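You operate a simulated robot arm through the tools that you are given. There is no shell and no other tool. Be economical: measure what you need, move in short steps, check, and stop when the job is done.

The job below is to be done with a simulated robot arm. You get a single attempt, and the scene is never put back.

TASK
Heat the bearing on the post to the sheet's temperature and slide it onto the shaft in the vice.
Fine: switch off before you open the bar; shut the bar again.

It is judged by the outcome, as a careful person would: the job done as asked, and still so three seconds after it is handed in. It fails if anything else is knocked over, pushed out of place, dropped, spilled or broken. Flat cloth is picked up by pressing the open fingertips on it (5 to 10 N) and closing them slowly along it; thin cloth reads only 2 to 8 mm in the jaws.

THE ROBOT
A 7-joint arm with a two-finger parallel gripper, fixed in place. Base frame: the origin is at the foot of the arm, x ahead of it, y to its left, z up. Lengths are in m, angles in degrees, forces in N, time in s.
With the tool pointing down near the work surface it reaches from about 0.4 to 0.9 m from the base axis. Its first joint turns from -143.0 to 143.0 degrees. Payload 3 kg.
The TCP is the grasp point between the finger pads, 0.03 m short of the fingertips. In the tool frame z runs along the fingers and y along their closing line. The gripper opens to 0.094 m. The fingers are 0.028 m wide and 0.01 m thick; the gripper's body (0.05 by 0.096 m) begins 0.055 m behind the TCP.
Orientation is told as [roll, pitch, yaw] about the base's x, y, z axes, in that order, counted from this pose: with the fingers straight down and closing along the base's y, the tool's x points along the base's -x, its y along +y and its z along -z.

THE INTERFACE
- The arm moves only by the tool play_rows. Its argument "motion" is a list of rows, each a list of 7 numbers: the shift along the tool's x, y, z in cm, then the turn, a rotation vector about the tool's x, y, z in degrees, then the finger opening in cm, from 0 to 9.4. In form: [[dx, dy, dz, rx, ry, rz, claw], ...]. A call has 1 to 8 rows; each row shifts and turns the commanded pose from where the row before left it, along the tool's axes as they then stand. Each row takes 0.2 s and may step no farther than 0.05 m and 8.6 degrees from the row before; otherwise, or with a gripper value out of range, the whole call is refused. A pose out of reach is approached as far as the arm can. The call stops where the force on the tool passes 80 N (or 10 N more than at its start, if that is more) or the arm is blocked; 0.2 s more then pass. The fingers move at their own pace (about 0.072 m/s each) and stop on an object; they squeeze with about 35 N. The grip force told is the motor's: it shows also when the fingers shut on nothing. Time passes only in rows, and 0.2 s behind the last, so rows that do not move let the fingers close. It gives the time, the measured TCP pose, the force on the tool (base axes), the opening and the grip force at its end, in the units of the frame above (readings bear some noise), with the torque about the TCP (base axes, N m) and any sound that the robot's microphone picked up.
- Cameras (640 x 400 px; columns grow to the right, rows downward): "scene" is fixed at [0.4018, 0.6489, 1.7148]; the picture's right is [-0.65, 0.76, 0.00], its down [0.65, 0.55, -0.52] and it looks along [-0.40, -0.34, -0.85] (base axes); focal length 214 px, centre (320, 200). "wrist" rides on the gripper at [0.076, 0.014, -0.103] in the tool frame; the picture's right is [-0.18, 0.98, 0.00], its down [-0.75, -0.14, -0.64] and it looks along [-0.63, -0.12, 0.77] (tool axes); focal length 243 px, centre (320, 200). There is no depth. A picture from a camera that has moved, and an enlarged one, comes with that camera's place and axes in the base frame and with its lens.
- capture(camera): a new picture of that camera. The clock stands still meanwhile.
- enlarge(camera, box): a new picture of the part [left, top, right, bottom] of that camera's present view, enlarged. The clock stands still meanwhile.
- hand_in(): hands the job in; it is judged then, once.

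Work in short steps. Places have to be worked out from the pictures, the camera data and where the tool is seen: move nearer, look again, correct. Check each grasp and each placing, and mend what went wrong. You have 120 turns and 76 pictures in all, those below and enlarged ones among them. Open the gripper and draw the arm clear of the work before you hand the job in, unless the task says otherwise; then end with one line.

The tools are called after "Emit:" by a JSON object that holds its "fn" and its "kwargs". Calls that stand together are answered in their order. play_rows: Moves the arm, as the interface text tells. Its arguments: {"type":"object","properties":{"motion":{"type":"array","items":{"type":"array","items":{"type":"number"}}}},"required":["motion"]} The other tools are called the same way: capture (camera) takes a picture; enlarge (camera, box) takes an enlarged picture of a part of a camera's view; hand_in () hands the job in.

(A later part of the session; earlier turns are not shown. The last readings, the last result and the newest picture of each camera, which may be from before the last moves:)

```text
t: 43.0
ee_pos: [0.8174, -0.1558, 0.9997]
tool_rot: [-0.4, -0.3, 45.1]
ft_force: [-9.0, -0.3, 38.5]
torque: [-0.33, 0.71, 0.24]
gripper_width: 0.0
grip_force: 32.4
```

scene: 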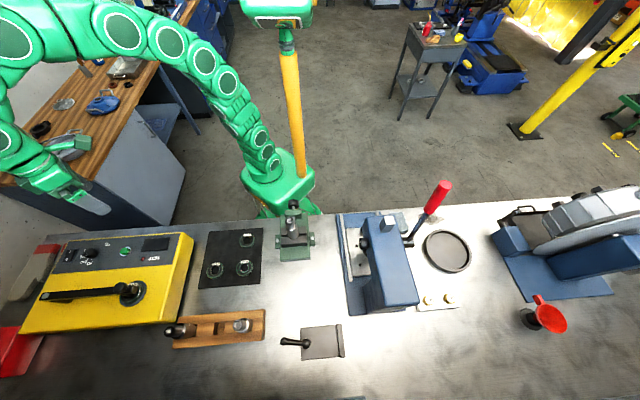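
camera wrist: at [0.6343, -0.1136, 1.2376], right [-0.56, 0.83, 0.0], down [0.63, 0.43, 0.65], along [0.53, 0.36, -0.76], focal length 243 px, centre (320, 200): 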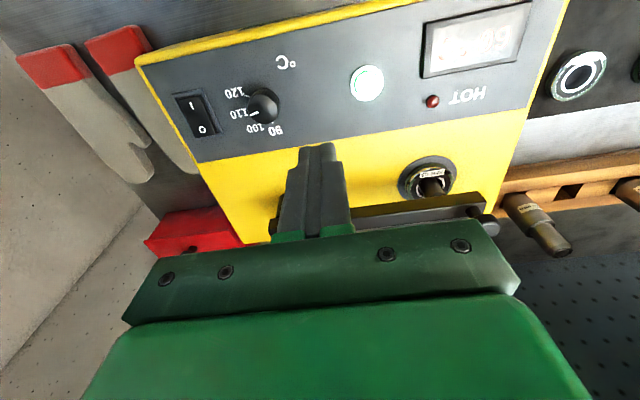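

Pressed with 38 N. I lift and move aside to verify the switch, heading toward the bar.

Emit:
{"fn": "play_rows", "kwargs": {"motion": [[0, 0, -4, 0, 0, 0, 0], [0, 0, -4, 0, 0, 0, 0], [0.5, 4, -2, 0, 0, 0, 9.4], [0.5, 4, -2, 0, 0, 0, 9.4], [0.5, 4, -1, 0, 0, 0, 9.4], [0.5, 4, 0, 0, 0, 0, 9.4]]}}

Emit:
{"fn": "capture", "kwargs": {"camera": "wrist"}}

```text
t: 44.4
ee_pos: [0.6896, -0.0574, 1.1287]
tool_rot: [-0.2, -0.2, 45.0]
ft_force: [0.6, 1.1, 0.1]
torque: [0.0, -0.02, 0.02]
gripper_width: 0.0942
grip_force: 0.0
```

```text
38 pictures are left
camera wrist: at [0.6252, -0.0992, 1.2302], right [-0.56, 0.83, 0.0], down [0.63, 0.43, 0.65], along [0.53, 0.36, -0.76], focal length 243 px, centre (320, 200)
```

wrist: 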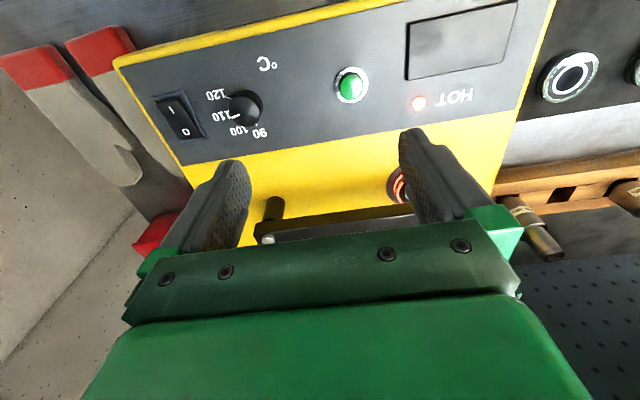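

Display dark: it's off. Now over to the bar's knob, then a check picture before gripping.

Emit:
{"fn": "play_rows", "kwargs": {"motion": [[-2.87, 2.76, 0, 0, 0, 0, 9.4], [-2.87, 2.76, 0, 0, 0, 0, 9.4], [-2.87, 2.76, 0, 0, 0, 0, 9.4], [-2.87, 2.76, 0, 0, 0, 0, 9.4], [-2.87, 2.76, 1, 0, 0, 0, 9.4]]}}

Emit:
{"fn": "capture", "kwargs": {"camera": "wrist"}}

```text
t: 45.6
ee_pos: [0.6939, 0.1434, 1.117]
tool_rot: [-0.2, -0.3, 45.0]
ft_force: [0.6, 0.9, -0.3]
torque: [-0.01, 0.0, -0.02]
gripper_width: 0.0941
grip_force: 0.2
```

```text
37 pictures are left
camera wrist: at [0.6295, 0.1007, 1.2202], right [-0.56, 0.83, 0.0], down [0.63, 0.43, 0.65], along [0.54, 0.36, -0.76], focal length 243 px, centre (320, 200)
```

wrist: 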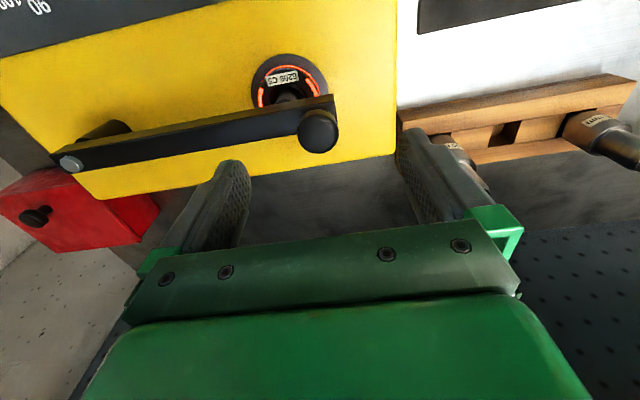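

Knob is centred under the grasp axis; bar top ≈1.026. I lower so the fingertips stop ~1 cm above the bar, and close on the knob.

Emit:
{"fn": "play_rows", "kwargs": {"motion": [[0, 0, 2.6, 0, 0, 0, 7], [0, 0, 2.5, 0, 0, 0, 6], [0, 0, 0, 0, 0, 0, 2], [0, 0, 0, 0, 0, 0, 2], [0, 0, 0, 0, 0, 0, 2]]}}

```text
t: 46.8
ee_pos: [0.6955, 0.1438, 1.0675]
tool_rot: [-0.3, -0.4, 45.0]
ft_force: [15.7, -5.9, 0.8]
torque: [0.15, -0.57, 0.06]
gripper_width: 0.0295
grip_force: 45.2
```

Gripped. I test-pull the bar outward along its arc a few degrees.

Emit:
{"fn": "play_rows", "kwargs": {"motion": [[-0.8, -0.01, 0, 0, 0, 2, 2], [-0.8, -0.03, 0, 0, 0, 2, 2]]}}

```text
t: 47.4
ee_pos: [0.7059, 0.1538, 1.0669]
tool_rot: [-0.2, -0.3, 40.9]
ft_force: [12.5, -12.1, 21.9]
torque: [-0.67, 0.15, 0.17]
gripper_width: 0.0294
grip_force: 45.4
```

No resistance along the arc; I continue swinging outward to about 45°.

Emit:
{"fn": "play_rows", "kwargs": {"motion": [[-2.4, -0.13, 0, 0, 0, 6, 2], [-2.4, -0.13, 0, 0, 0, 6, 2], [-2.4, -0.13, 0, 0, 0, 6, 2], [-2.4, -0.13, 0, 0, 0, 6, 2]]}}

Emit:
{"fn": "capture", "kwargs": {"camera": "wrist"}}

```text
t: 48.4
ee_pos: [0.7893, 0.1991, 1.0662]
tool_rot: [-0.1, -0.3, 16.7]
ft_force: [6.5, -16.5, 5.0]
torque: [0.04, -1.01, 0.37]
gripper_width: 0.0294
grip_force: 45.4
```

```text
36 pictures are left
camera wrist: at [0.7129, 0.1915, 1.1684], right [-0.11, 0.99, 0.0], down [0.76, 0.08, 0.65], along [0.64, 0.07, -0.76], focal length 243 px, centre (320, 200)
```

wrist: 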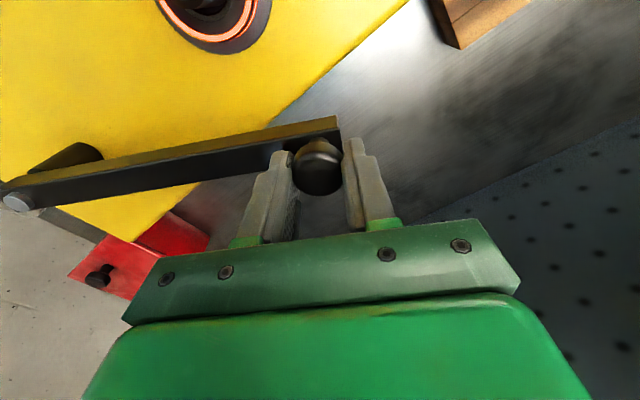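

The bar follows. Three more steps open it further.

Emit:
{"fn": "play_rows", "kwargs": {"motion": [[-2.4, -0.13, 0, 0, 0, 6, 2], [-2.4, -0.13, 0, 0, 0, 6, 2]]}}

Emit:
{"fn": "play_rows", "kwargs": {"motion": [[0, 0, 0, 0, 0, 0, 6], [0, 0, 0, 0, 0, 0, 7], [0, 0, -3, 0, 0, 0, 9.4], [0, 0, -3, 0, 0, 0, 9.4]]}}

```text
t: 49.0
ee_pos: [0.8362, 0.2077, 1.0667]
tool_rot: [0.1, -0.3, 4.7]
ft_force: [0.8, -16.9, 5.4]
torque: [-0.32, 1.03, -0.09]
gripper_width: 0.0295
grip_force: 45.1
```

```text
t: 50.0
ee_pos: [0.824, 0.2062, 1.0839]
tool_rot: [0.0, -0.3, 5.0]
ft_force: [-0.6, 0.6, 1.0]
torque: [-0.02, 0.0, -0.02]
gripper_width: 0.0941
grip_force: 0.0
out of reach, approached as far as the arm can: row 3, 4
```

Released, though the arm is at its reach limit. I draw back straight toward the base (fingers slide clear of the knob), then raise and view the bearing.

Emit:
{"fn": "play_rows", "kwargs": {"motion": [[4.0, 0.4, 0, 0, 0, 0, 9.4], [4.5, 0.4, 0, 0, 0, 0, 9.4], [4, -1.5, -2.4, 0, 0, 0, 9.4], [4, -2.5, -1, 0, 0, 0, 9.4], [3.5, -3.5, 0, 0, 0, 0, 9.4], [3.5, -3.5, 0, 0, 0, 0, 9.4]]}}

Emit:
{"fn": "capture", "kwargs": {"camera": "wrist"}}

```text
t: 51.4
ee_pos: [0.5994, 0.0833, 1.1158]
tool_rot: [0.1, -0.4, 5.0]
ft_force: [-0.4, -0.7, 1.1]
torque: [0.02, -0.02, -0.01]
gripper_width: 0.0941
grip_force: 0.1
```

```text
35 pictures are left
camera wrist: at [0.5222, 0.0927, 1.2194], right [0.1, 1.0, 0.0], down [0.76, -0.08, 0.65], along [0.64, -0.06, -0.76], focal length 243 px, centre (320, 200)
```

wrist: 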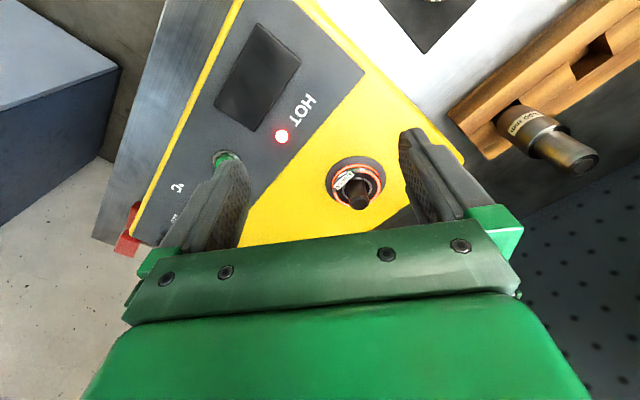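

Emit:
{"fn": "enlarge", "kwargs": {"camera": "wrist", "box": [310, 145, 400, 215]}}

```text
5.71 times, centred on (355, 180) of wrist
camera zoom: at [0.5222, 0.0927, 1.2194], right [0.1, 1.0, 0.0], down [0.76, -0.08, 0.65], along [0.64, -0.06, -0.76], focal length 1386 px, centre (120, 314)
```

zoom: 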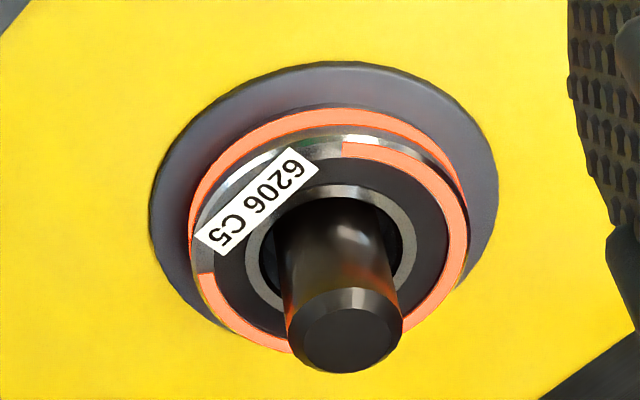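

Bearing centre ≈ (0.716,0.121), top z≈0.968, post top ≈1.0; bar is well clear. I move over it and descend with fingers open.

Emit:
{"fn": "play_rows", "kwargs": {"motion": [[-3.98, 0.92, 1.8, 0, 0, 0, 9.4], [-3.98, 0.92, 1.8, 0, 0, 0, 9.4], [-3.98, 0.92, 1.8, 0, 0, 0, 9.4], [0, 0, 2.4, 0, 0, 0, 9.4], [0, 0, 2.2, 0, 0, 0, 9.4], [0, 0, 1.9, 0, 0, 0, 9.4]]}}

Emit:
{"fn": "capture", "kwargs": {"camera": "wrist"}}

```text
t: 52.8
ee_pos: [0.7171, 0.1232, 0.9999]
tool_rot: [0.0, -0.3, 5.1]
ft_force: [-0.3, 0.6, 0.1]
torque: [0.01, -0.02, -0.05]
gripper_width: 0.094
grip_force: 0.1
```

```text
33 pictures are left
camera wrist: at [0.6399, 0.1309, 1.1013], right [0.1, 1.0, 0.0], down [0.76, -0.08, 0.65], along [0.64, -0.06, -0.76], focal length 243 px, centre (320, 200)
```

wrist: 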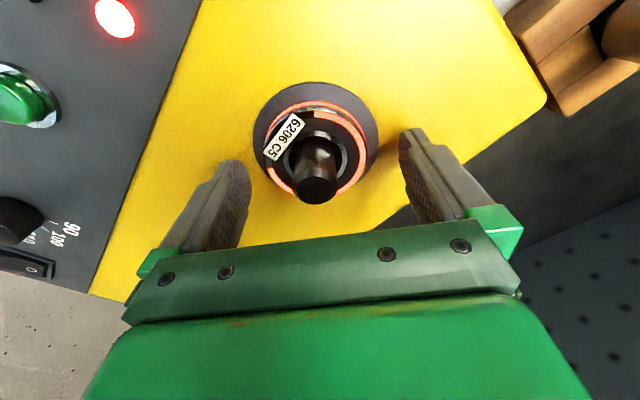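

Nearly centred (bearing ~2–3 mm toward tool −y). I shift, lower a further 1.3 cm and close.

Emit:
{"fn": "play_rows", "kwargs": {"motion": [[0, -0.25, 0.7, 0, 0, 0, 9.0], [0, 0, 0.4, 0, 0, 0, 8.0], [0, 0, 0.2, 0, 0, 0, 7.4]]}}

Emit:
{"fn": "play_rows", "kwargs": {"motion": [[0, 0, 0, 0, 0, 0, 6.6], [0, 0, 0, 0, 0, 0, 5.5], [0, 0, 0, 0, 0, 0, 5.0]]}}

```text
t: 53.7
ee_pos: [0.718, 0.1192, 0.9899]
tool_rot: [0.0, -0.8, 4.9]
ft_force: [-10.6, -3.4, 18.1]
torque: [-0.38, 0.55, -0.16]
gripper_width: 0.0783
grip_force: 3.8
stopped in row 3: the force on the tool passed its limit at 85 N (the readings are from after the stop); the commanded pose is now the measured one
```

```text
t: 54.5
ee_pos: [0.7188, 0.1205, 0.9911]
tool_rot: [0.1, -0.7, 4.9]
ft_force: [2.3, -5.5, 26.8]
torque: [-0.57, 0.16, 0.09]
gripper_width: 0.0609
grip_force: 34.7
```

Tips touched the heater's surface (z≈0.960) and the jaws hold 61 mm. I lift slowly and check.

Emit:
{"fn": "play_rows", "kwargs": {"motion": [[0, 0, -0.3, 0, 0, 0, 5.0], [0, 0, -0.7, 0, 0, 0, 5.0], [0, 0, -1.0, 0, 0, 0, 5.0]]}}

Emit:
{"fn": "capture", "kwargs": {"camera": "wrist"}}

```text
t: 55.3
ee_pos: [0.7188, 0.1208, 1.0095]
tool_rot: [-0.1, -0.7, 4.8]
ft_force: [-0.9, -0.2, -1.6]
torque: [-0.02, -0.02, -0.01]
gripper_width: 0.0608
grip_force: 35.1
```

```text
32 pictures are left
camera wrist: at [0.6405, 0.1283, 1.1109], right [0.1, 1.0, 0.0], down [0.76, -0.08, 0.65], along [0.65, -0.06, -0.76], focal length 243 px, centre (320, 200)
```

wrist: 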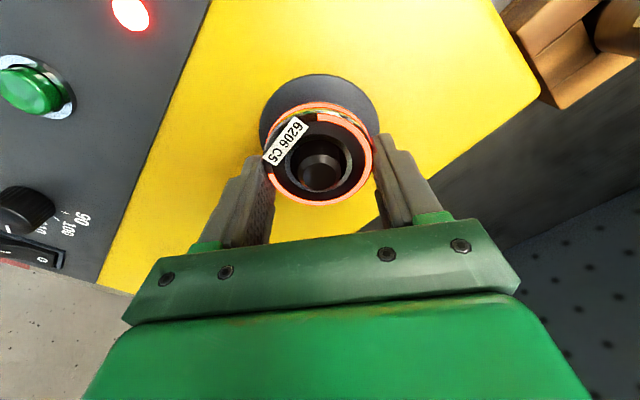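

The bearing is held level at 61 mm and sliding up the post. I lift it clear first.

Emit:
{"fn": "play_rows", "kwargs": {"motion": [[0, 0, -2, 0, 0.5, 0, 5.0], [0, 0, -3, 0, 0, 0, 5.0], [0, 0, -4, 0, 0, 0, 5.0], [0, 0, -4, 0, 0, 0, 5.0], [0, 0, -3, 0, 0, 0, 5.0]]}}

Emit:
{"fn": "play_rows", "kwargs": {"motion": [[2.28, 1.13, 0, 0, 0, -8.4, 5.0], [2.09, 1.46, 0, 0, 0, -8.4, 5.0], [1.86, 1.75, 0, 0, 0, -8.4, 5.0], [1.58, 2.0, 0, 0, 0, -8.4, 5.0], [1.275, 2.21, 0, 0, 0, -8.4, 5.0], [0.94, 2.37, 0, 0, 0, -8.4, 5.0], [0.58, 2.48, 0, 0, 0, -8.4, 5.0], [0.21, 2.54, 0, 0, 0, -8.4, 5.0]]}}

Emit:
{"fn": "play_rows", "kwargs": {"motion": [[-0.16, 2.545, 0, 0, 0, -8.4, 5.0], [-0.53, 2.49, 0, 0, 0, -8.4, 5.0], [-0.89, 2.39, 0, 0, 0, -8.4, 5.0], [-1.23, 2.23, 0, 0, 0, -8.4, 5.0], [-1.54, 2.03, 0, 0, 0, -8.4, 5.0], [-1.82, 1.78, 0, 0, 0, -8.4, 5.0], [-2.06, 1.5, 0, 0, 0, -8.4, 5.0], [-2.26, 1.18, 0, 0, 0, -8.4, 5.0]]}}

Emit:
{"fn": "capture", "kwargs": {"camera": "wrist"}}

```text
t: 56.5
ee_pos: [0.7176, 0.1195, 1.1694]
tool_rot: [0.0, 0.0, 4.8]
ft_force: [0.2, -0.1, -1.9]
torque: [0.0, -0.02, 0.01]
gripper_width: 0.061
grip_force: 35.3
```

```text
t: 58.3
ee_pos: [0.5259, 0.1951, 1.1673]
tool_rot: [-0.1, 0.1, 72.3]
ft_force: [-0.1, 0.1, -2.1]
torque: [0.01, -0.01, -0.01]
gripper_width: 0.0609
grip_force: 35.2
```

```text
t: 60.1
ee_pos: [0.3381, 0.2712, 1.1671]
tool_rot: [-0.1, 0.1, 139.6]
ft_force: [-0.5, 0.2, -2.4]
torque: [0.0, 0.03, 0.04]
gripper_width: 0.0607
grip_force: 35.0
```

```text
31 pictures are left
camera wrist: at [0.3868, 0.2102, 1.2703], right [-0.78, -0.63, 0.0], down [-0.48, 0.6, 0.64], along [-0.4, 0.5, -0.77], focal length 243 px, centre (320, 200)
```

wrist: 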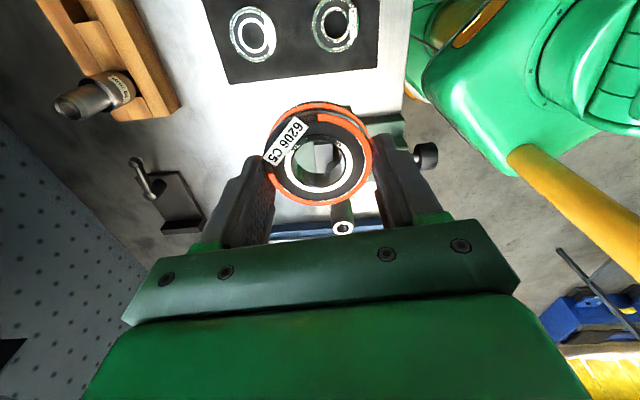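

The shaft's top appears below the bearing; I zoom to measure it.

Emit:
{"fn": "enlarge", "kwargs": {"camera": "wrist", "box": [260, 95, 390, 245]}}

Emit:
{"fn": "enlarge", "kwargs": {"camera": "scene", "box": [220, 170, 340, 270]}}

```text
2.67 times, centred on (325, 170) of wrist
camera zoom: at [0.3868, 0.2102, 1.2703], right [-0.78, -0.63, 0.0], down [-0.48, 0.6, 0.64], along [-0.4, 0.5, -0.77], focal length 647 px, centre (307, 280)
```

zoom: 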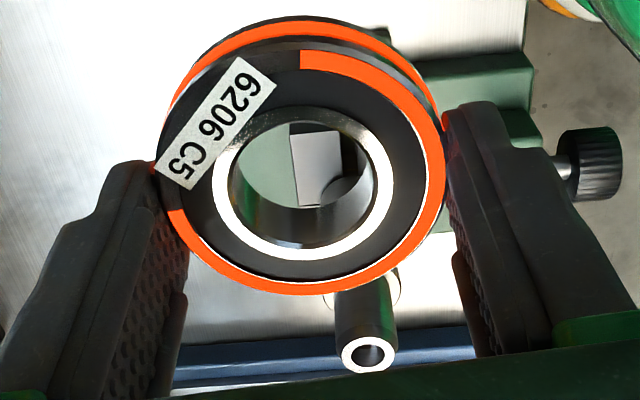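

```text
4.00 times, centred on (280, 220) of scene
camera zoom: at [0.4018, 0.6489, 1.7148], right [-0.65, 0.76, 0.0], down [0.65, 0.55, -0.52], along [-0.4, -0.34, -0.85], focal length 858 px, centre (480, 120)
```

zoom: 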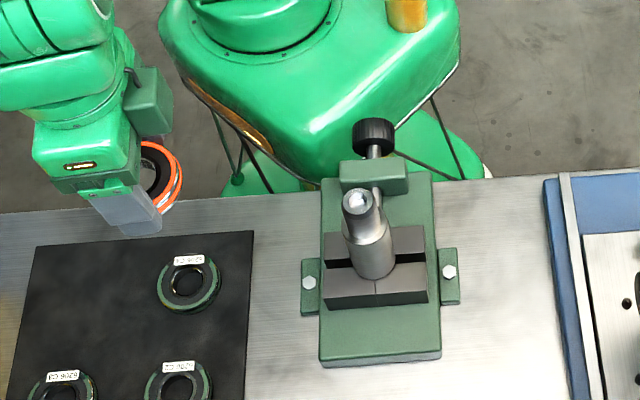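

Shaft top fixes at ≈(0.2266,0.362,1.062) from two views; the bearing is centred on the TCP, top 24 mm below it. I move over the shaft and stop ~2 cm above it.

Emit:
{"fn": "play_rows", "kwargs": {"motion": [[-3.6, 0.08, 0, 0, 0, 0, 5.0], [-3.6, 0.08, 0, 0, 0, 0, 5.0], [-3.6, 0.08, 0, 0, 0, 0, 5.0], [-3.6, 0.06, 0, 0, 0, 0, 5.0], [0, 0, 2.5, 0, 0, 0, 5.0], [0, 0, 1.7, 0, 0, 0, 5.0]]}}

Emit:
{"fn": "enlarge", "kwargs": {"camera": "wrist", "box": [250, 90, 390, 230]}}

Emit:
{"fn": "enlarge", "kwargs": {"camera": "scene", "box": [250, 180, 350, 250]}}

```text
t: 61.5
ee_pos: [0.2275, 0.3593, 1.125]
tool_rot: [-0.2, 0.1, 139.4]
ft_force: [-0.3, 0.1, -1.0]
torque: [0.03, 0.01, 0.02]
gripper_width: 0.0606
grip_force: 34.4
```

```text
2.86 times, centred on (320, 160) of wrist
camera zoom: at [0.2756, 0.3002, 1.228], right [-0.78, -0.63, 0.0], down [-0.48, 0.6, 0.64], along [-0.4, 0.5, -0.77], focal length 693 px, centre (320, 314)
```

zoom: 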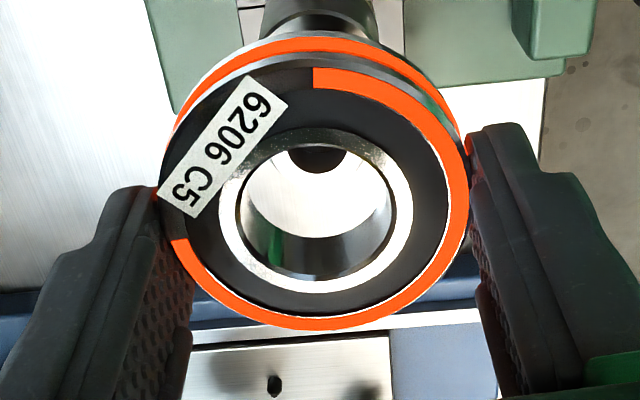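

```text
5.71 times, centred on (300, 215) of scene
camera zoom: at [0.4018, 0.6489, 1.7148], right [-0.65, 0.76, 0.0], down [0.65, 0.55, -0.52], along [-0.4, -0.34, -0.85], focal length 1226 px, centre (434, 114)
```

zoom: 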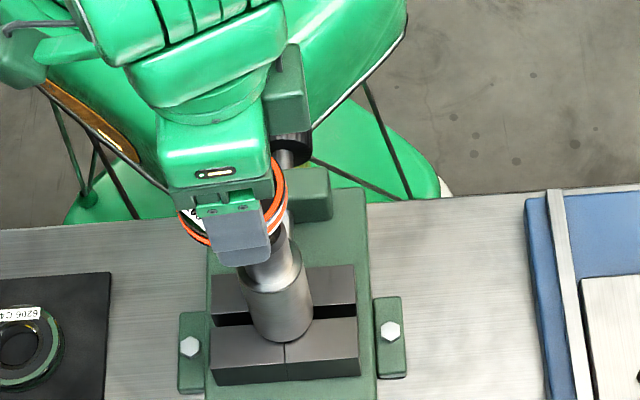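

Through the bore the shaft's end hole seems visible. I zoom harder there to measure the offset.

Emit:
{"fn": "enlarge", "kwargs": {"camera": "wrist", "box": [298, 130, 342, 160]}}

Emit:
{"fn": "enlarge", "kwargs": {"camera": "scene", "box": [276, 200, 308, 235]}}

```text
13.33 times, centred on (320, 145) of wrist
camera zoom: at [0.2756, 0.3002, 1.228], right [-0.78, -0.63, 0.0], down [-0.48, 0.6, 0.64], along [-0.4, 0.5, -0.77], focal length 3235 px, centre (320, 933)
```

zoom: 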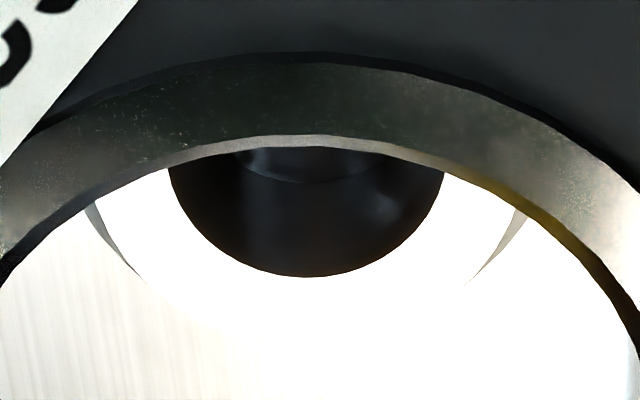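

```text
11.43 times, centred on (292, 218) of scene
camera zoom: at [0.4018, 0.6489, 1.7148], right [-0.65, 0.76, 0.0], down [0.65, 0.55, -0.52], along [-0.4, -0.34, -0.85], focal length 2451 px, centre (640, 0)
```

zoom: 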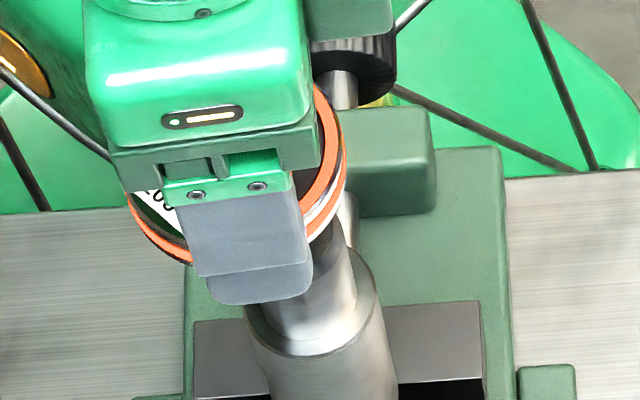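

Lateral alignment is within 0.3 mm; along the look direction the shaft is ~3–4 mm further. I shift and lower by 1.1 cm, then re-measure.

Emit:
{"fn": "play_rows", "kwargs": {"motion": [[-0.35, 0, 0.5, 0, 0, 0, 5.0], [0, 0, 0.6, 0, 0, 0, 5.0]]}}

Emit:
{"fn": "enlarge", "kwargs": {"camera": "wrist", "box": [280, 110, 360, 170]}}

```text
t: 62.1
ee_pos: [0.2245, 0.3613, 1.1147]
tool_rot: [-0.1, 0.0, 139.3]
ft_force: [0.2, 0.0, -1.9]
torque: [0.01, -0.03, 0.02]
gripper_width: 0.0608
grip_force: 35.4
```

```text
6.67 times, centred on (320, 140) of wrist
camera zoom: at [0.2734, 0.3024, 1.217], right [-0.78, -0.63, 0.0], down [-0.48, 0.6, 0.64], along [-0.4, 0.5, -0.77], focal length 1618 px, centre (320, 600)
```

zoom: 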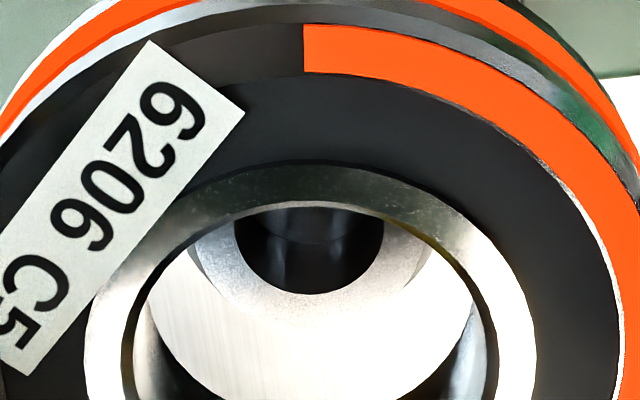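

Measured offset now under ~1 mm. I shift 1 mm outward along the view and lower 8 mm, then look again.

Emit:
{"fn": "play_rows", "kwargs": {"motion": [[-0.1, 0, 0.4, 0, 0, 0, 5.0], [0, 0, 0.4, 0, 0, 0, 5.0]]}}

Emit:
{"fn": "enlarge", "kwargs": {"camera": "wrist", "box": [280, 120, 360, 180]}}

```text
t: 62.7
ee_pos: [0.2245, 0.3622, 1.1053]
tool_rot: [-0.2, 0.1, 139.4]
ft_force: [-0.7, -0.2, -2.4]
torque: [0.0, -0.03, 0.0]
gripper_width: 0.0609
grip_force: 35.0
```

```text
6.67 times, centred on (320, 150) of wrist
camera zoom: at [0.2726, 0.3034, 1.2091], right [-0.78, -0.63, 0.0], down [-0.48, 0.6, 0.64], along [-0.4, 0.5, -0.77], focal length 1618 px, centre (320, 533)
```

zoom: 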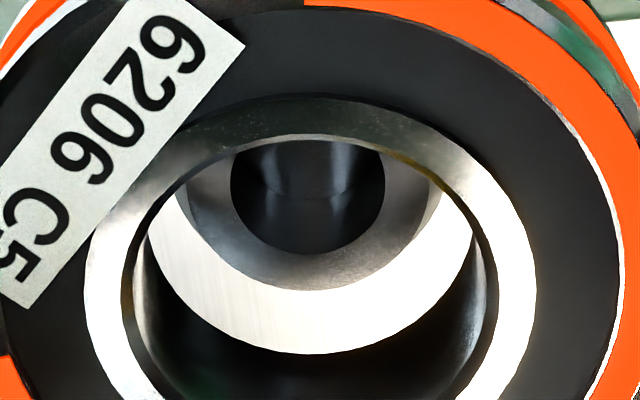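

Gap looks around 6–10 mm. I lower 5 mm more and re-measure.

Emit:
{"fn": "play_rows", "kwargs": {"motion": [[0, 0, 0.3, 0, 0, 0, 5.0], [0, 0, 0.2, 0, 0, 0, 5.0]]}}

Emit:
{"fn": "enlarge", "kwargs": {"camera": "wrist", "box": [280, 120, 360, 180]}}

```text
t: 63.3
ee_pos: [0.2238, 0.3629, 1.1026]
tool_rot: [-0.1, 0.1, 139.3]
ft_force: [0.8, -0.6, -1.7]
torque: [0.03, 0.04, 0.0]
gripper_width: 0.0609
grip_force: 35.3
```

```text
6.67 times, centred on (320, 150) of wrist
camera zoom: at [0.2726, 0.3039, 1.2041], right [-0.78, -0.63, 0.0], down [-0.48, 0.6, 0.64], along [-0.4, 0.5, -0.77], focal length 1618 px, centre (320, 533)
```

zoom: 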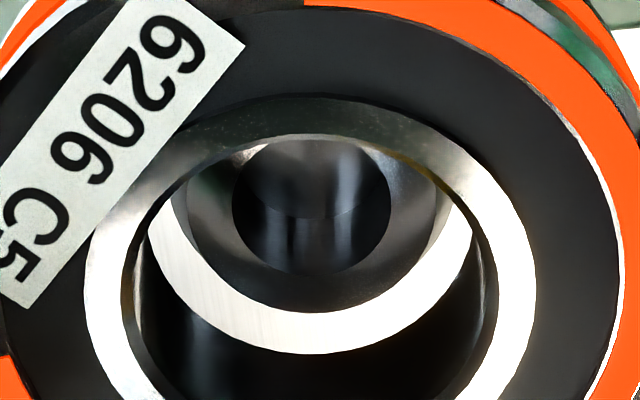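

Continuing: another 4 mm down, watching force.

Emit:
{"fn": "play_rows", "kwargs": {"motion": [[0, 0, 0.2, 0, 0, 0, 5.0], [0, 0, 0.2, 0, 0, 0, 5.0]]}}

Emit:
{"fn": "enlarge", "kwargs": {"camera": "wrist", "box": [280, 120, 360, 180]}}

```text
t: 63.9
ee_pos: [0.2234, 0.3646, 1.0973]
tool_rot: [-0.2, 0.0, 139.3]
ft_force: [0.3, 0.0, -2.6]
torque: [0.02, 0.0, -0.03]
gripper_width: 0.0607
grip_force: 34.8
```

```text
6.67 times, centred on (320, 150) of wrist
camera zoom: at [0.2724, 0.3038, 1.2003], right [-0.78, -0.63, 0.0], down [-0.48, 0.6, 0.64], along [-0.4, 0.5, -0.77], focal length 1618 px, centre (320, 533)
```

zoom: 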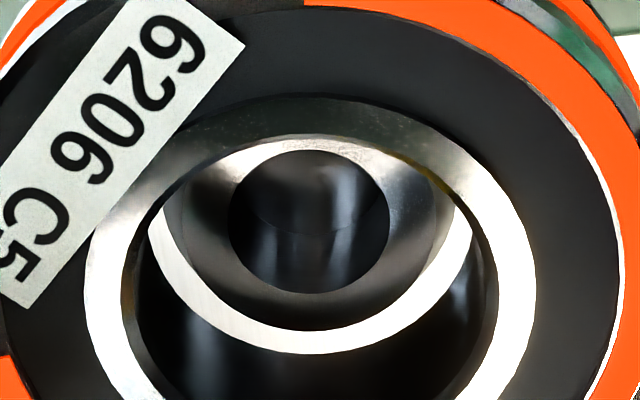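

The scene camera's horizontal axis lies along just the direction in doubt, so I check there.

Emit:
{"fn": "enlarge", "kwargs": {"camera": "scene", "box": [276, 195, 316, 235]}}

```text
10.00 times, centred on (296, 215) of scene
camera zoom: at [0.4018, 0.6489, 1.7148], right [-0.65, 0.76, 0.0], down [0.65, 0.55, -0.52], along [-0.4, -0.34, -0.85], focal length 2145 px, centre (560, 50)
```

zoom: 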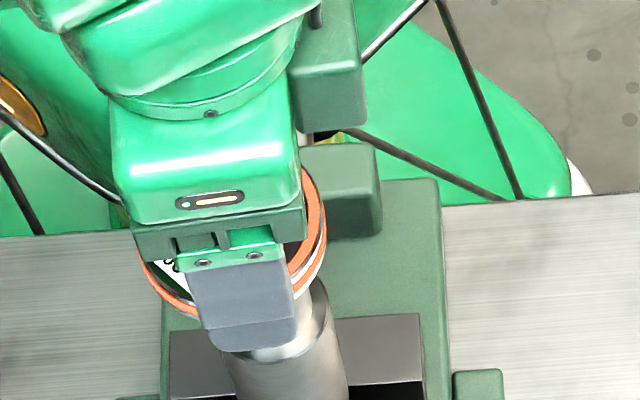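

The scene view confirms it: the bearing sits ~4.5 mm short along the view direction. I shift by that, staying at this height.

Emit:
{"fn": "play_rows", "kwargs": {"motion": [[-0.44, -0.08, 0, 0, 0, 0, 5.0], [0, 0, 0, 0, 0, 0, 5.0]]}}

Emit:
{"fn": "enlarge", "kwargs": {"camera": "wrist", "box": [280, 120, 360, 180]}}

Emit:
{"fn": "enlarge", "kwargs": {"camera": "scene", "box": [264, 195, 328, 235]}}

```text
t: 64.5
ee_pos: [0.2195, 0.3669, 1.0974]
tool_rot: [-0.1, 0.1, 139.4]
ft_force: [0.1, 1.0, -2.6]
torque: [0.0, 0.0, 0.02]
gripper_width: 0.0608
grip_force: 34.5
```

```text
6.67 times, centred on (320, 150) of wrist
camera zoom: at [0.2695, 0.3074, 1.2002], right [-0.78, -0.63, 0.0], down [-0.48, 0.6, 0.64], along [-0.4, 0.5, -0.77], focal length 1618 px, centre (320, 533)
```

zoom: 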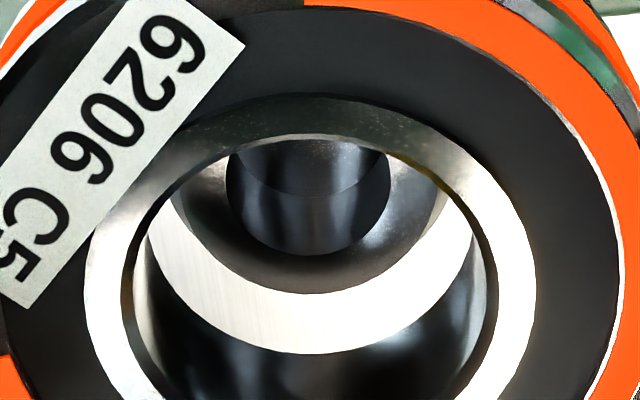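

```text
10.00 times, centred on (296, 215) of scene
camera zoom: at [0.4018, 0.6489, 1.7148], right [-0.65, 0.76, 0.0], down [0.65, 0.55, -0.52], along [-0.4, -0.34, -0.85], focal length 2145 px, centre (560, 50)
```

zoom: 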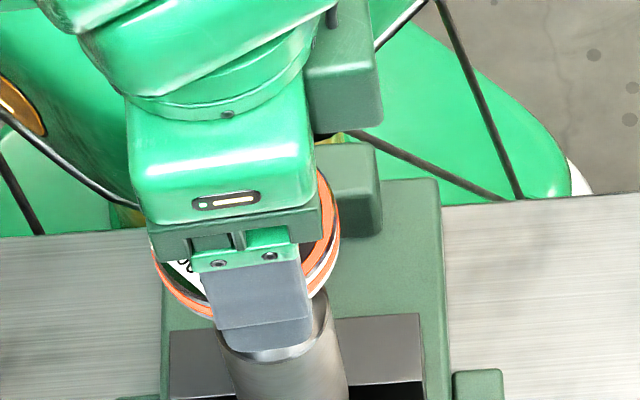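

Bearing and shaft axes now agree in both views; the gap should be ~7 mm. I descend in 2 mm steps.

Emit:
{"fn": "play_rows", "kwargs": {"motion": [[0, 0, 0.2, 0, 0, 0, 5.0], [0, 0, 0.2, 0, 0, 0, 5.0], [0, 0, 0.15, 0, 0, 0, 5.0]]}}

Emit:
{"fn": "enlarge", "kwargs": {"camera": "wrist", "box": [280, 120, 360, 180]}}

```text
t: 65.3
ee_pos: [0.2214, 0.3669, 1.0918]
tool_rot: [-0.2, 0.0, 139.3]
ft_force: [0.0, -0.2, -2.4]
torque: [0.0, -0.01, -0.02]
gripper_width: 0.0608
grip_force: 34.9
```

```text
6.67 times, centred on (320, 150) of wrist
camera zoom: at [0.2696, 0.3075, 1.1949], right [-0.78, -0.63, 0.0], down [-0.48, 0.6, 0.64], along [-0.4, 0.5, -0.77], focal length 1618 px, centre (320, 533)
```

zoom: 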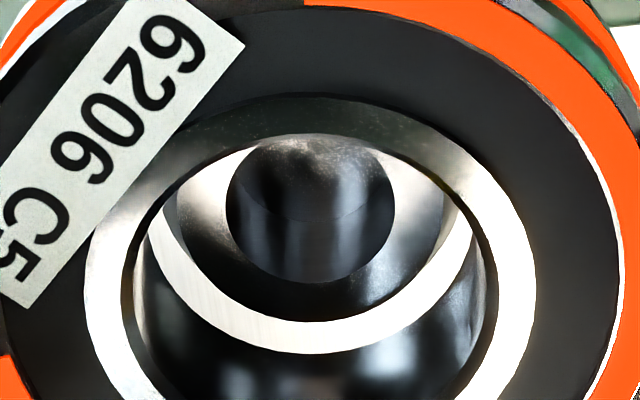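

Concentric within a millimetre, gap ~1–2 mm. I lower on with small steps watching force.

Emit:
{"fn": "play_rows", "kwargs": {"motion": [[0, 0, 0.1, 0, 0, 0, 5.0], [0, 0, 0.15, 0, 0, 0, 5.0], [0, 0, 0.15, 0, 0, 0, 5.0], [0, 0, 0.15, 0, 0, 0, 5.0]]}}

Emit:
{"fn": "enlarge", "kwargs": {"camera": "wrist", "box": [280, 120, 360, 180]}}

```text
t: 66.3
ee_pos: [0.2204, 0.3672, 1.0876]
tool_rot: [0.0, 0.1, 139.3]
ft_force: [0.7, -0.5, -2.5]
torque: [0.01, 0.0, 0.0]
gripper_width: 0.0609
grip_force: 34.8
```

```text
6.67 times, centred on (320, 150) of wrist
camera zoom: at [0.2694, 0.3076, 1.1895], right [-0.78, -0.63, 0.0], down [-0.48, 0.6, 0.64], along [-0.4, 0.5, -0.77], focal length 1618 px, centre (320, 533)
```

zoom: 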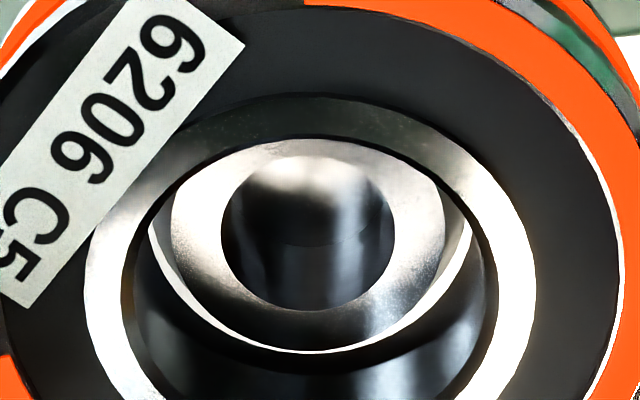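

The shaft's end seems to be entering the bore without contact. I go on down in small steps, watching for force.

Emit:
{"fn": "play_rows", "kwargs": {"motion": [[0, 0, 0.2, 0, 0, 0, 5.0], [0, 0, 0.2, 0, 0, 0, 5.0], [0, 0, 0.2, 0, 0, 0, 5.0]]}}

Emit:
{"fn": "enlarge", "kwargs": {"camera": "wrist", "box": [280, 120, 360, 180]}}

```text
t: 67.1
ee_pos: [0.2207, 0.3672, 1.0799]
tool_rot: [0.0, 0.2, 139.4]
ft_force: [-0.6, -0.4, -1.3]
torque: [0.03, 0.06, 0.0]
gripper_width: 0.061
grip_force: 35.1
```

```text
6.67 times, centred on (320, 150) of wrist
camera zoom: at [0.2694, 0.3072, 1.1832], right [-0.78, -0.63, 0.0], down [-0.48, 0.6, 0.64], along [-0.4, 0.5, -0.77], focal length 1618 px, centre (320, 533)
```

zoom: 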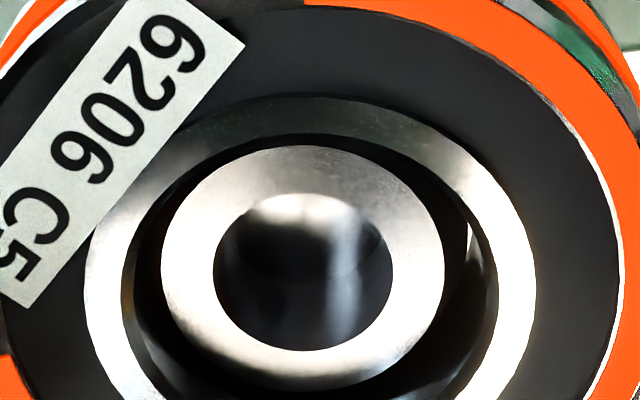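

The shaft end is now inside the bore, ~0.5 mm left of centre. I nudge dy −0.5 mm and continue down.

Emit:
{"fn": "play_rows", "kwargs": {"motion": [[0, -0.05, 0.2, 0, 0, 0, 5.0], [0, 0, 0.3, 0, 0, 0, 5.0], [0, 0, 0.3, 0, 0, 0, 5.0]]}}

Emit:
{"fn": "enlarge", "kwargs": {"camera": "wrist", "box": [280, 120, 360, 180]}}

```text
t: 67.9
ee_pos: [0.2204, 0.3686, 1.0721]
tool_rot: [-0.1, 0.1, 139.3]
ft_force: [0.0, 0.4, -2.0]
torque: [0.02, 0.0, 0.0]
gripper_width: 0.0607
grip_force: 35.1
```

```text
6.67 times, centred on (320, 150) of wrist
camera zoom: at [0.2698, 0.3074, 1.1748], right [-0.78, -0.63, 0.0], down [-0.48, 0.6, 0.64], along [-0.4, 0.5, -0.77], focal length 1618 px, centre (320, 533)
```

zoom: 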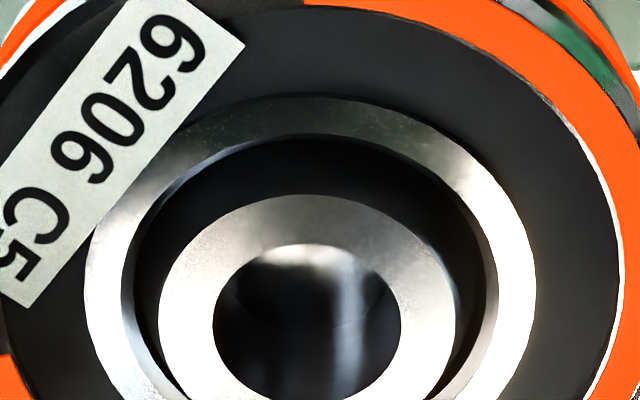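

Freely sliding, centred within ~0.4 mm. I continue down toward the shoulder, watching the force.

Emit:
{"fn": "play_rows", "kwargs": {"motion": [[0, -0.03, 0.4, 0, 0, 0, 5.0], [0, 0, 0.4, 0, 0, 0, 5.0], [0, 0, 0.4, 0, 0, 0, 5.0], [0, 0, 0.4, 0, 0, 0, 5.0]]}}

Emit:
{"fn": "capture", "kwargs": {"camera": "wrist"}}

```text
t: 68.9
ee_pos: [0.2224, 0.3684, 1.0559]
tool_rot: [-0.2, 0.1, 139.4]
ft_force: [0.3, 0.6, -1.2]
torque: [-0.01, 0.01, -0.03]
gripper_width: 0.061
grip_force: 35.6
```

```text
13 pictures are left
camera wrist: at [0.2702, 0.3082, 1.1591], right [-0.78, -0.63, 0.0], down [-0.48, 0.6, 0.64], along [-0.4, 0.5, -0.77], focal length 243 px, centre (320, 200)
```

wrist: 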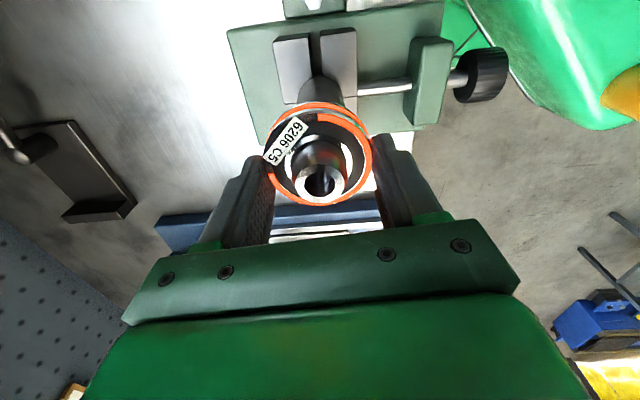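

Shaft stands well through the bore. I continue down until the shoulder is felt.

Emit:
{"fn": "play_rows", "kwargs": {"motion": [[0, 0, 0.3, 0, 0, 0, 5.0], [0, 0, 0.3, 0, 0, 0, 5.0], [0, 0, 0.3, 0, 0, 0, 5.0], [0, 0, 0.2, 0, 0, 0, 5.0]]}}

```text
t: 69.9
ee_pos: [0.2203, 0.3683, 1.0454]
tool_rot: [-0.2, 0.2, 139.3]
ft_force: [0.3, 0.3, -2.0]
torque: [-0.01, 0.0, 0.01]
gripper_width: 0.0609
grip_force: 35.2
```

Emit:
{"fn": "play_rows", "kwargs": {"motion": [[0, 0, 0.2, 0, 0, 0, 5.0], [0, 0, 0.2, 0, 0, 0, 5.0], [0, 0, 0.2, 0, 0, 0, 5.0], [0, 0, 0.2, 0, 0, 0, 5.0]]}}

Emit:
{"fn": "enlarge", "kwargs": {"camera": "scene", "box": [264, 205, 328, 245]}}

```text
t: 70.9
ee_pos: [0.2219, 0.3668, 1.0385]
tool_rot: [-0.2, 0.1, 139.3]
ft_force: [0.7, -0.3, 28.0]
torque: [-0.12, -0.01, -0.08]
gripper_width: 0.0612
grip_force: 34.8
```

```text
10.00 times, centred on (296, 225) of scene
camera zoom: at [0.4018, 0.6489, 1.7148], right [-0.65, 0.76, 0.0], down [0.65, 0.55, -0.52], along [-0.4, -0.34, -0.85], focal length 2145 px, centre (560, -50)
```

zoom: 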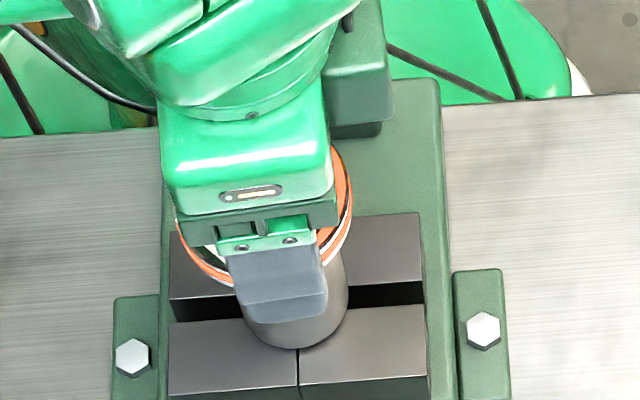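

Contact at bearing bottom ≈1.006, matching the shoulder. I press 1 mm more to seat it, then release.

Emit:
{"fn": "play_rows", "kwargs": {"motion": [[0, 0, 0.1, 0, 0, 0, 5.0], [0, 0, 0.1, 0, 0, 0, 5.0]]}}

```text
t: 71.5
ee_pos: [0.2214, 0.3674, 1.0353]
tool_rot: [-0.2, 0.0, 139.4]
ft_force: [5.4, -1.4, 28.2]
torque: [-0.15, -0.22, -0.01]
gripper_width: 0.0611
grip_force: 34.9
```

Force stayed 28 N while moving, so either bearing or fingers slide; I look.

Emit:
{"fn": "enlarge", "kwargs": {"camera": "wrist", "box": [240, 90, 400, 220]}}

```text
3.08 times, centred on (320, 155) of wrist
camera zoom: at [0.2704, 0.3078, 1.1388], right [-0.78, -0.63, 0.0], down [-0.48, 0.6, 0.64], along [-0.4, 0.5, -0.77], focal length 746 px, centre (320, 338)
```

zoom: 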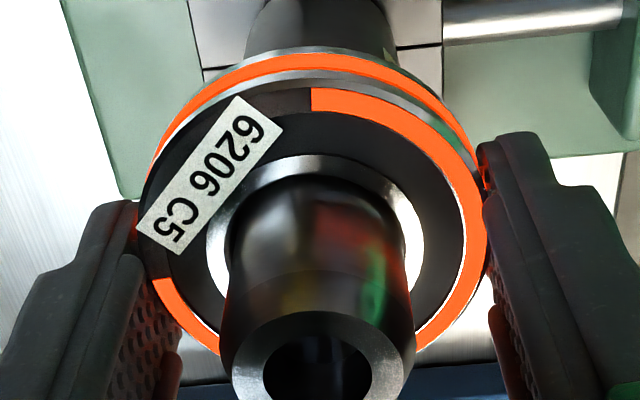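

The fingers slipped slightly over the bearing, so it's standing on something firm, likely the shoulder. I release, rise and draw back to inspect.

Emit:
{"fn": "play_rows", "kwargs": {"motion": [[0, 0, 0, 0, 0, 0, 6.6], [0, 0, 0, 0, 0, 0, 7.4], [0, 0, 0, 0, 0, 0, 7.4], [0, 0, -3, 0, 0, 0, 7.4], [0, 0, -4, 0, 0, 0, 7.4], [0, 0, -4, 0, 0, 0, 9.4], [4, 0, -3, 0, 0, 0, 9.4], [4.5, 0, -2, 0, 0, 0, 9.4]]}}

Emit:
{"fn": "enlarge", "kwargs": {"camera": "scene", "box": [264, 205, 328, 245]}}

Emit:
{"fn": "enlarge", "kwargs": {"camera": "wrist", "box": [240, 90, 400, 220]}}

```text
t: 73.3
ee_pos: [0.2861, 0.3123, 1.1963]
tool_rot: [-0.2, 0.1, 139.3]
ft_force: [-0.6, 1.0, 0.2]
torque: [-0.01, 0.01, -0.05]
gripper_width: 0.0941
grip_force: 0.0
```

```text
10.00 times, centred on (296, 225) of scene
camera zoom: at [0.4018, 0.6489, 1.7148], right [-0.65, 0.76, 0.0], down [0.65, 0.55, -0.52], along [-0.4, -0.34, -0.85], focal length 2145 px, centre (560, -50)
```

zoom: 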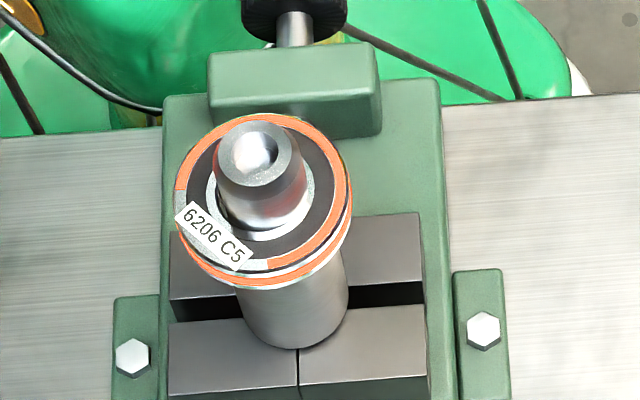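

```text
3.08 times, centred on (320, 155) of wrist
camera zoom: at [0.3356, 0.2516, 1.2987], right [-0.78, -0.63, 0.0], down [-0.48, 0.6, 0.64], along [-0.4, 0.5, -0.77], focal length 746 px, centre (320, 338)
```

zoom: 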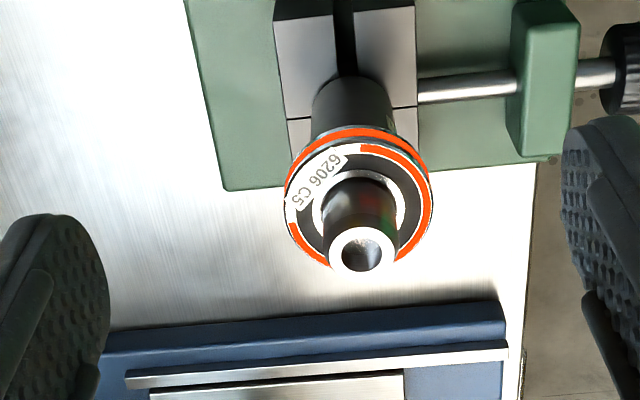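

Bearing sits square on the shaft against its shoulder. Now back to the bar to shut it: same flight reversed.

Emit:
{"fn": "play_rows", "kwargs": {"motion": [[2.27, -0.945, 0, 0, 0, 8.4, 9.4], [2.11, -1.27, 0, 0, 0, 8.4, 9.4], [1.9, -1.56, 0, 0, 0, 8.4, 9.4], [1.65, -1.82, 0, 0, 0, 8.4, 9.4], [1.37, -2.04, 0, 0, 0, 8.4, 9.4], [1.055, -2.22, 0, 0, 0, 8.4, 9.4], [0.72, -2.35, 0, 0, 0, 8.4, 9.4], [0.37, -2.43, 0, 0, 0, 8.4, 9.4]]}}

Emit:
{"fn": "play_rows", "kwargs": {"motion": [[0.01, -2.46, 0, 0, 0, 8.4, 9.4], [-0.35, -2.435, 0, 0, 0, 8.4, 9.4], [-0.7, -2.36, 0, 0, 0, 8.4, 9.4], [-1.04, -2.23, 0, 0, 0, 8.4, 9.4], [-1.35, -2.05, 0, 0, 0, 8.4, 9.4], [-1.64, -1.83, 0, 0, 0, 8.4, 9.4], [-1.89, -1.57, 0, 0, 0, 8.4, 9.4], [-2.1, -1.28, 0, 0, 0, 8.4, 9.4]]}}

Emit:
{"fn": "capture", "kwargs": {"camera": "wrist"}}

```text
t: 75.1
ee_pos: [0.4729, 0.2519, 1.196]
tool_rot: [-0.1, 0.0, 71.9]
ft_force: [-0.1, -0.1, -0.2]
torque: [-0.04, -0.03, 0.02]
gripper_width: 0.0941
grip_force: 0.0
```

```text
t: 76.9
ee_pos: [0.6591, 0.1907, 1.1973]
tool_rot: [0.0, -0.1, 4.8]
ft_force: [-0.2, -1.0, 0.9]
torque: [0.01, -0.01, 0.0]
gripper_width: 0.0942
grip_force: 0.0
```

```text
8 pictures are left
camera wrist: at [0.5828, 0.1991, 1.2992], right [0.1, 0.99, 0.0], down [0.76, -0.08, 0.64], along [0.64, -0.06, -0.77], focal length 243 px, centre (320, 200)
```

wrist: 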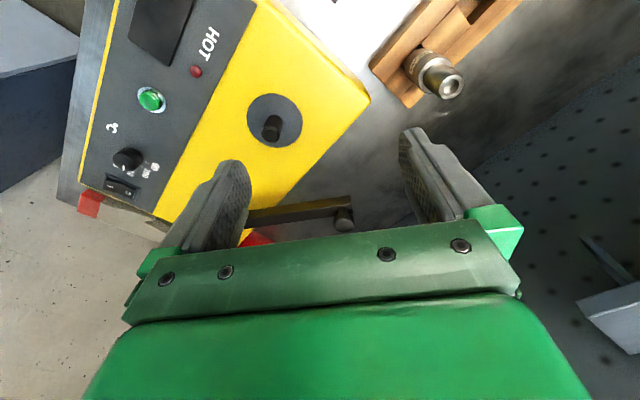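

Knob is at ≈(0.831,0.209), as left. I descend beside it on the robot's side and advance so the fingers straddle it.

Emit:
{"fn": "play_rows", "kwargs": {"motion": [[-2.93, 0.22, 3.25, 0, 0, 0, 9.4], [-2.93, 0.22, 3.25, 0, 0, 0, 9.4], [-2.93, 0.22, 3.25, 0, 0, 0, 9.4], [-2.93, 0.22, 3.2, 0, 0, 0, 9.4], [-1.9, -0.14, 0, 0, 0, 0, 9.4], [-1.9, -0.14, 0, 0, 0, 0, 8], [-1.9, -0.14, 0, 0, 0, 0, 6]]}}

Emit:
{"fn": "play_rows", "kwargs": {"motion": [[0, 0, 0, 0, 0, 0, 4], [0, 0, 0, 0, 0, 0, 2], [0, 0, 0, 0, 0, 0, 2], [0, 0, 0, 0, 0, 0, 2]]}}

```text
t: 78.5
ee_pos: [0.8327, 0.2098, 1.0692]
tool_rot: [0.0, -0.3, 4.8]
ft_force: [-0.1, 0.4, -0.7]
torque: [0.01, -0.01, 0.04]
gripper_width: 0.0599
grip_force: 0.0
```

```text
t: 79.5
ee_pos: [0.8346, 0.2075, 1.069]
tool_rot: [0.0, -0.2, 4.7]
ft_force: [1.7, -21.9, 0.6]
torque: [-0.47, 0.06, -0.01]
gripper_width: 0.0292
grip_force: 45.5
```

Knob gripped. I swing the bar back along the arc, 36° then the last 4° gently.

Emit:
{"fn": "play_rows", "kwargs": {"motion": [[2.4, -0.13, 0, 0, 0, -6, 2], [2.4, -0.13, 0, 0, 0, -6, 2], [2.4, -0.13, 0, 0, 0, -6, 2], [2.4, -0.13, 0, 0, 0, -6, 2], [2.4, -0.13, 0, 0, 0, -6, 2], [2.4, -0.13, 0, 0, 0, -6, 2]]}}

Emit:
{"fn": "play_rows", "kwargs": {"motion": [[0.8, -0.03, 0, 0, 0, -2, 2], [0.8, -0.03, 0, 0, 0, -2, 2], [0, 0, 0, 0, 0, 0, 2]]}}

Emit:
{"fn": "enlarge", "kwargs": {"camera": "scene", "box": [0, 220, 200, 345]}}

```text
t: 80.9
ee_pos: [0.7037, 0.1517, 1.0687]
tool_rot: [-0.4, -0.3, 41.0]
ft_force: [39.2, -46.7, 5.3]
torque: [-0.75, -0.98, -0.2]
gripper_width: 0.0296
grip_force: 45.1
```

```text
t: 81.7
ee_pos: [0.693, 0.1407, 1.069]
tool_rot: [-0.4, -0.2, 45.0]
ft_force: [49.4, -44.0, 9.0]
torque: [-0.65, -1.13, 0.08]
gripper_width: 0.0294
grip_force: 45.3
```

```text
3.20 times, centred on (100, 282) of scene
camera zoom: at [0.4018, 0.6489, 1.7148], right [-0.65, 0.76, 0.0], down [0.65, 0.55, -0.52], along [-0.4, -0.34, -0.85], focal length 686 px, centre (1024, -64)
```

zoom: 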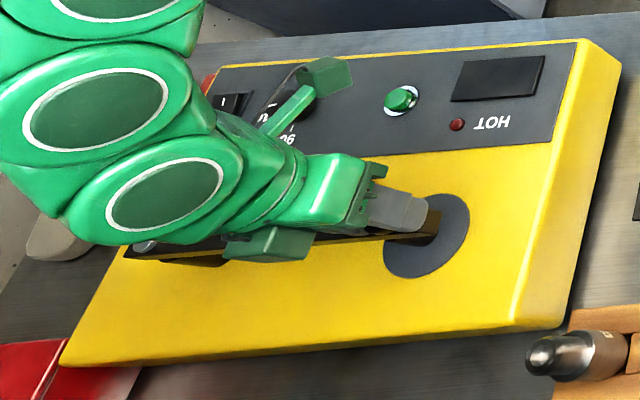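

The bar is back over the post. I release, lift and inspect.

Emit:
{"fn": "play_rows", "kwargs": {"motion": [[0, 0, 0, 0, 0, 0, 4], [0, 0, 0, 0, 0, 0, 7], [0, 0, -3, 0, 0, 0, 9.4], [0, 0, -4, 0, 0, 0, 9.4], [4, 0, -2, 0, 0, 0, 9.4], [4.5, 0, 0, 0, 0, 0, 9.4], [4.5, 0, 0, 0, 0, 0, 9.4], [4.5, 0, 0, 0, 0, 0, 9.4]]}}

Emit:
{"fn": "capture", "kwargs": {"camera": "wrist"}}

Emit:
{"fn": "enlarge", "kwargs": {"camera": "scene", "box": [0, 220, 200, 345]}}

```text
t: 83.5
ee_pos: [0.5662, 0.0162, 1.1559]
tool_rot: [-0.1, -0.3, 44.9]
ft_force: [1.0, 0.3, -0.6]
torque: [0.0, -0.03, 0.02]
gripper_width: 0.0941
grip_force: 0.1
```

```text
6 pictures are left
camera wrist: at [0.503, -0.0261, 1.2584], right [-0.56, 0.83, 0.0], down [0.63, 0.43, 0.65], along [0.53, 0.36, -0.76], focal length 243 px, centre (320, 200)
```

wrist: 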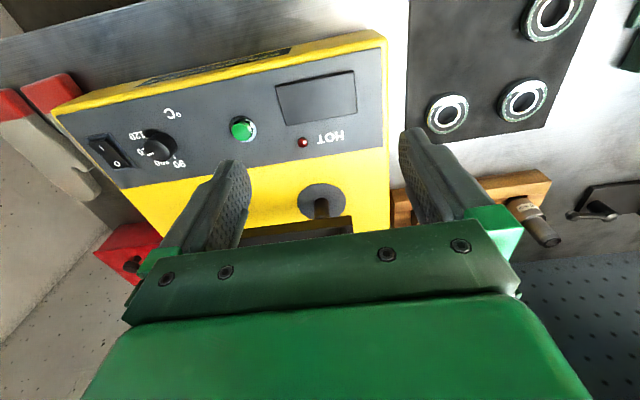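

```text
3.20 times, centred on (100, 282) of scene
camera zoom: at [0.4018, 0.6489, 1.7148], right [-0.65, 0.76, 0.0], down [0.65, 0.55, -0.52], along [-0.4, -0.34, -0.85], focal length 686 px, centre (1024, -64)
```

zoom: 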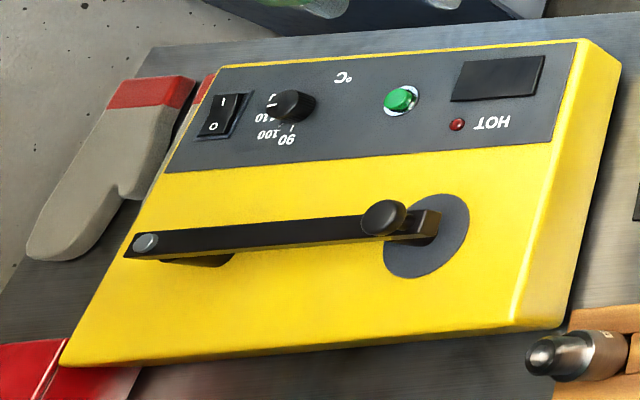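

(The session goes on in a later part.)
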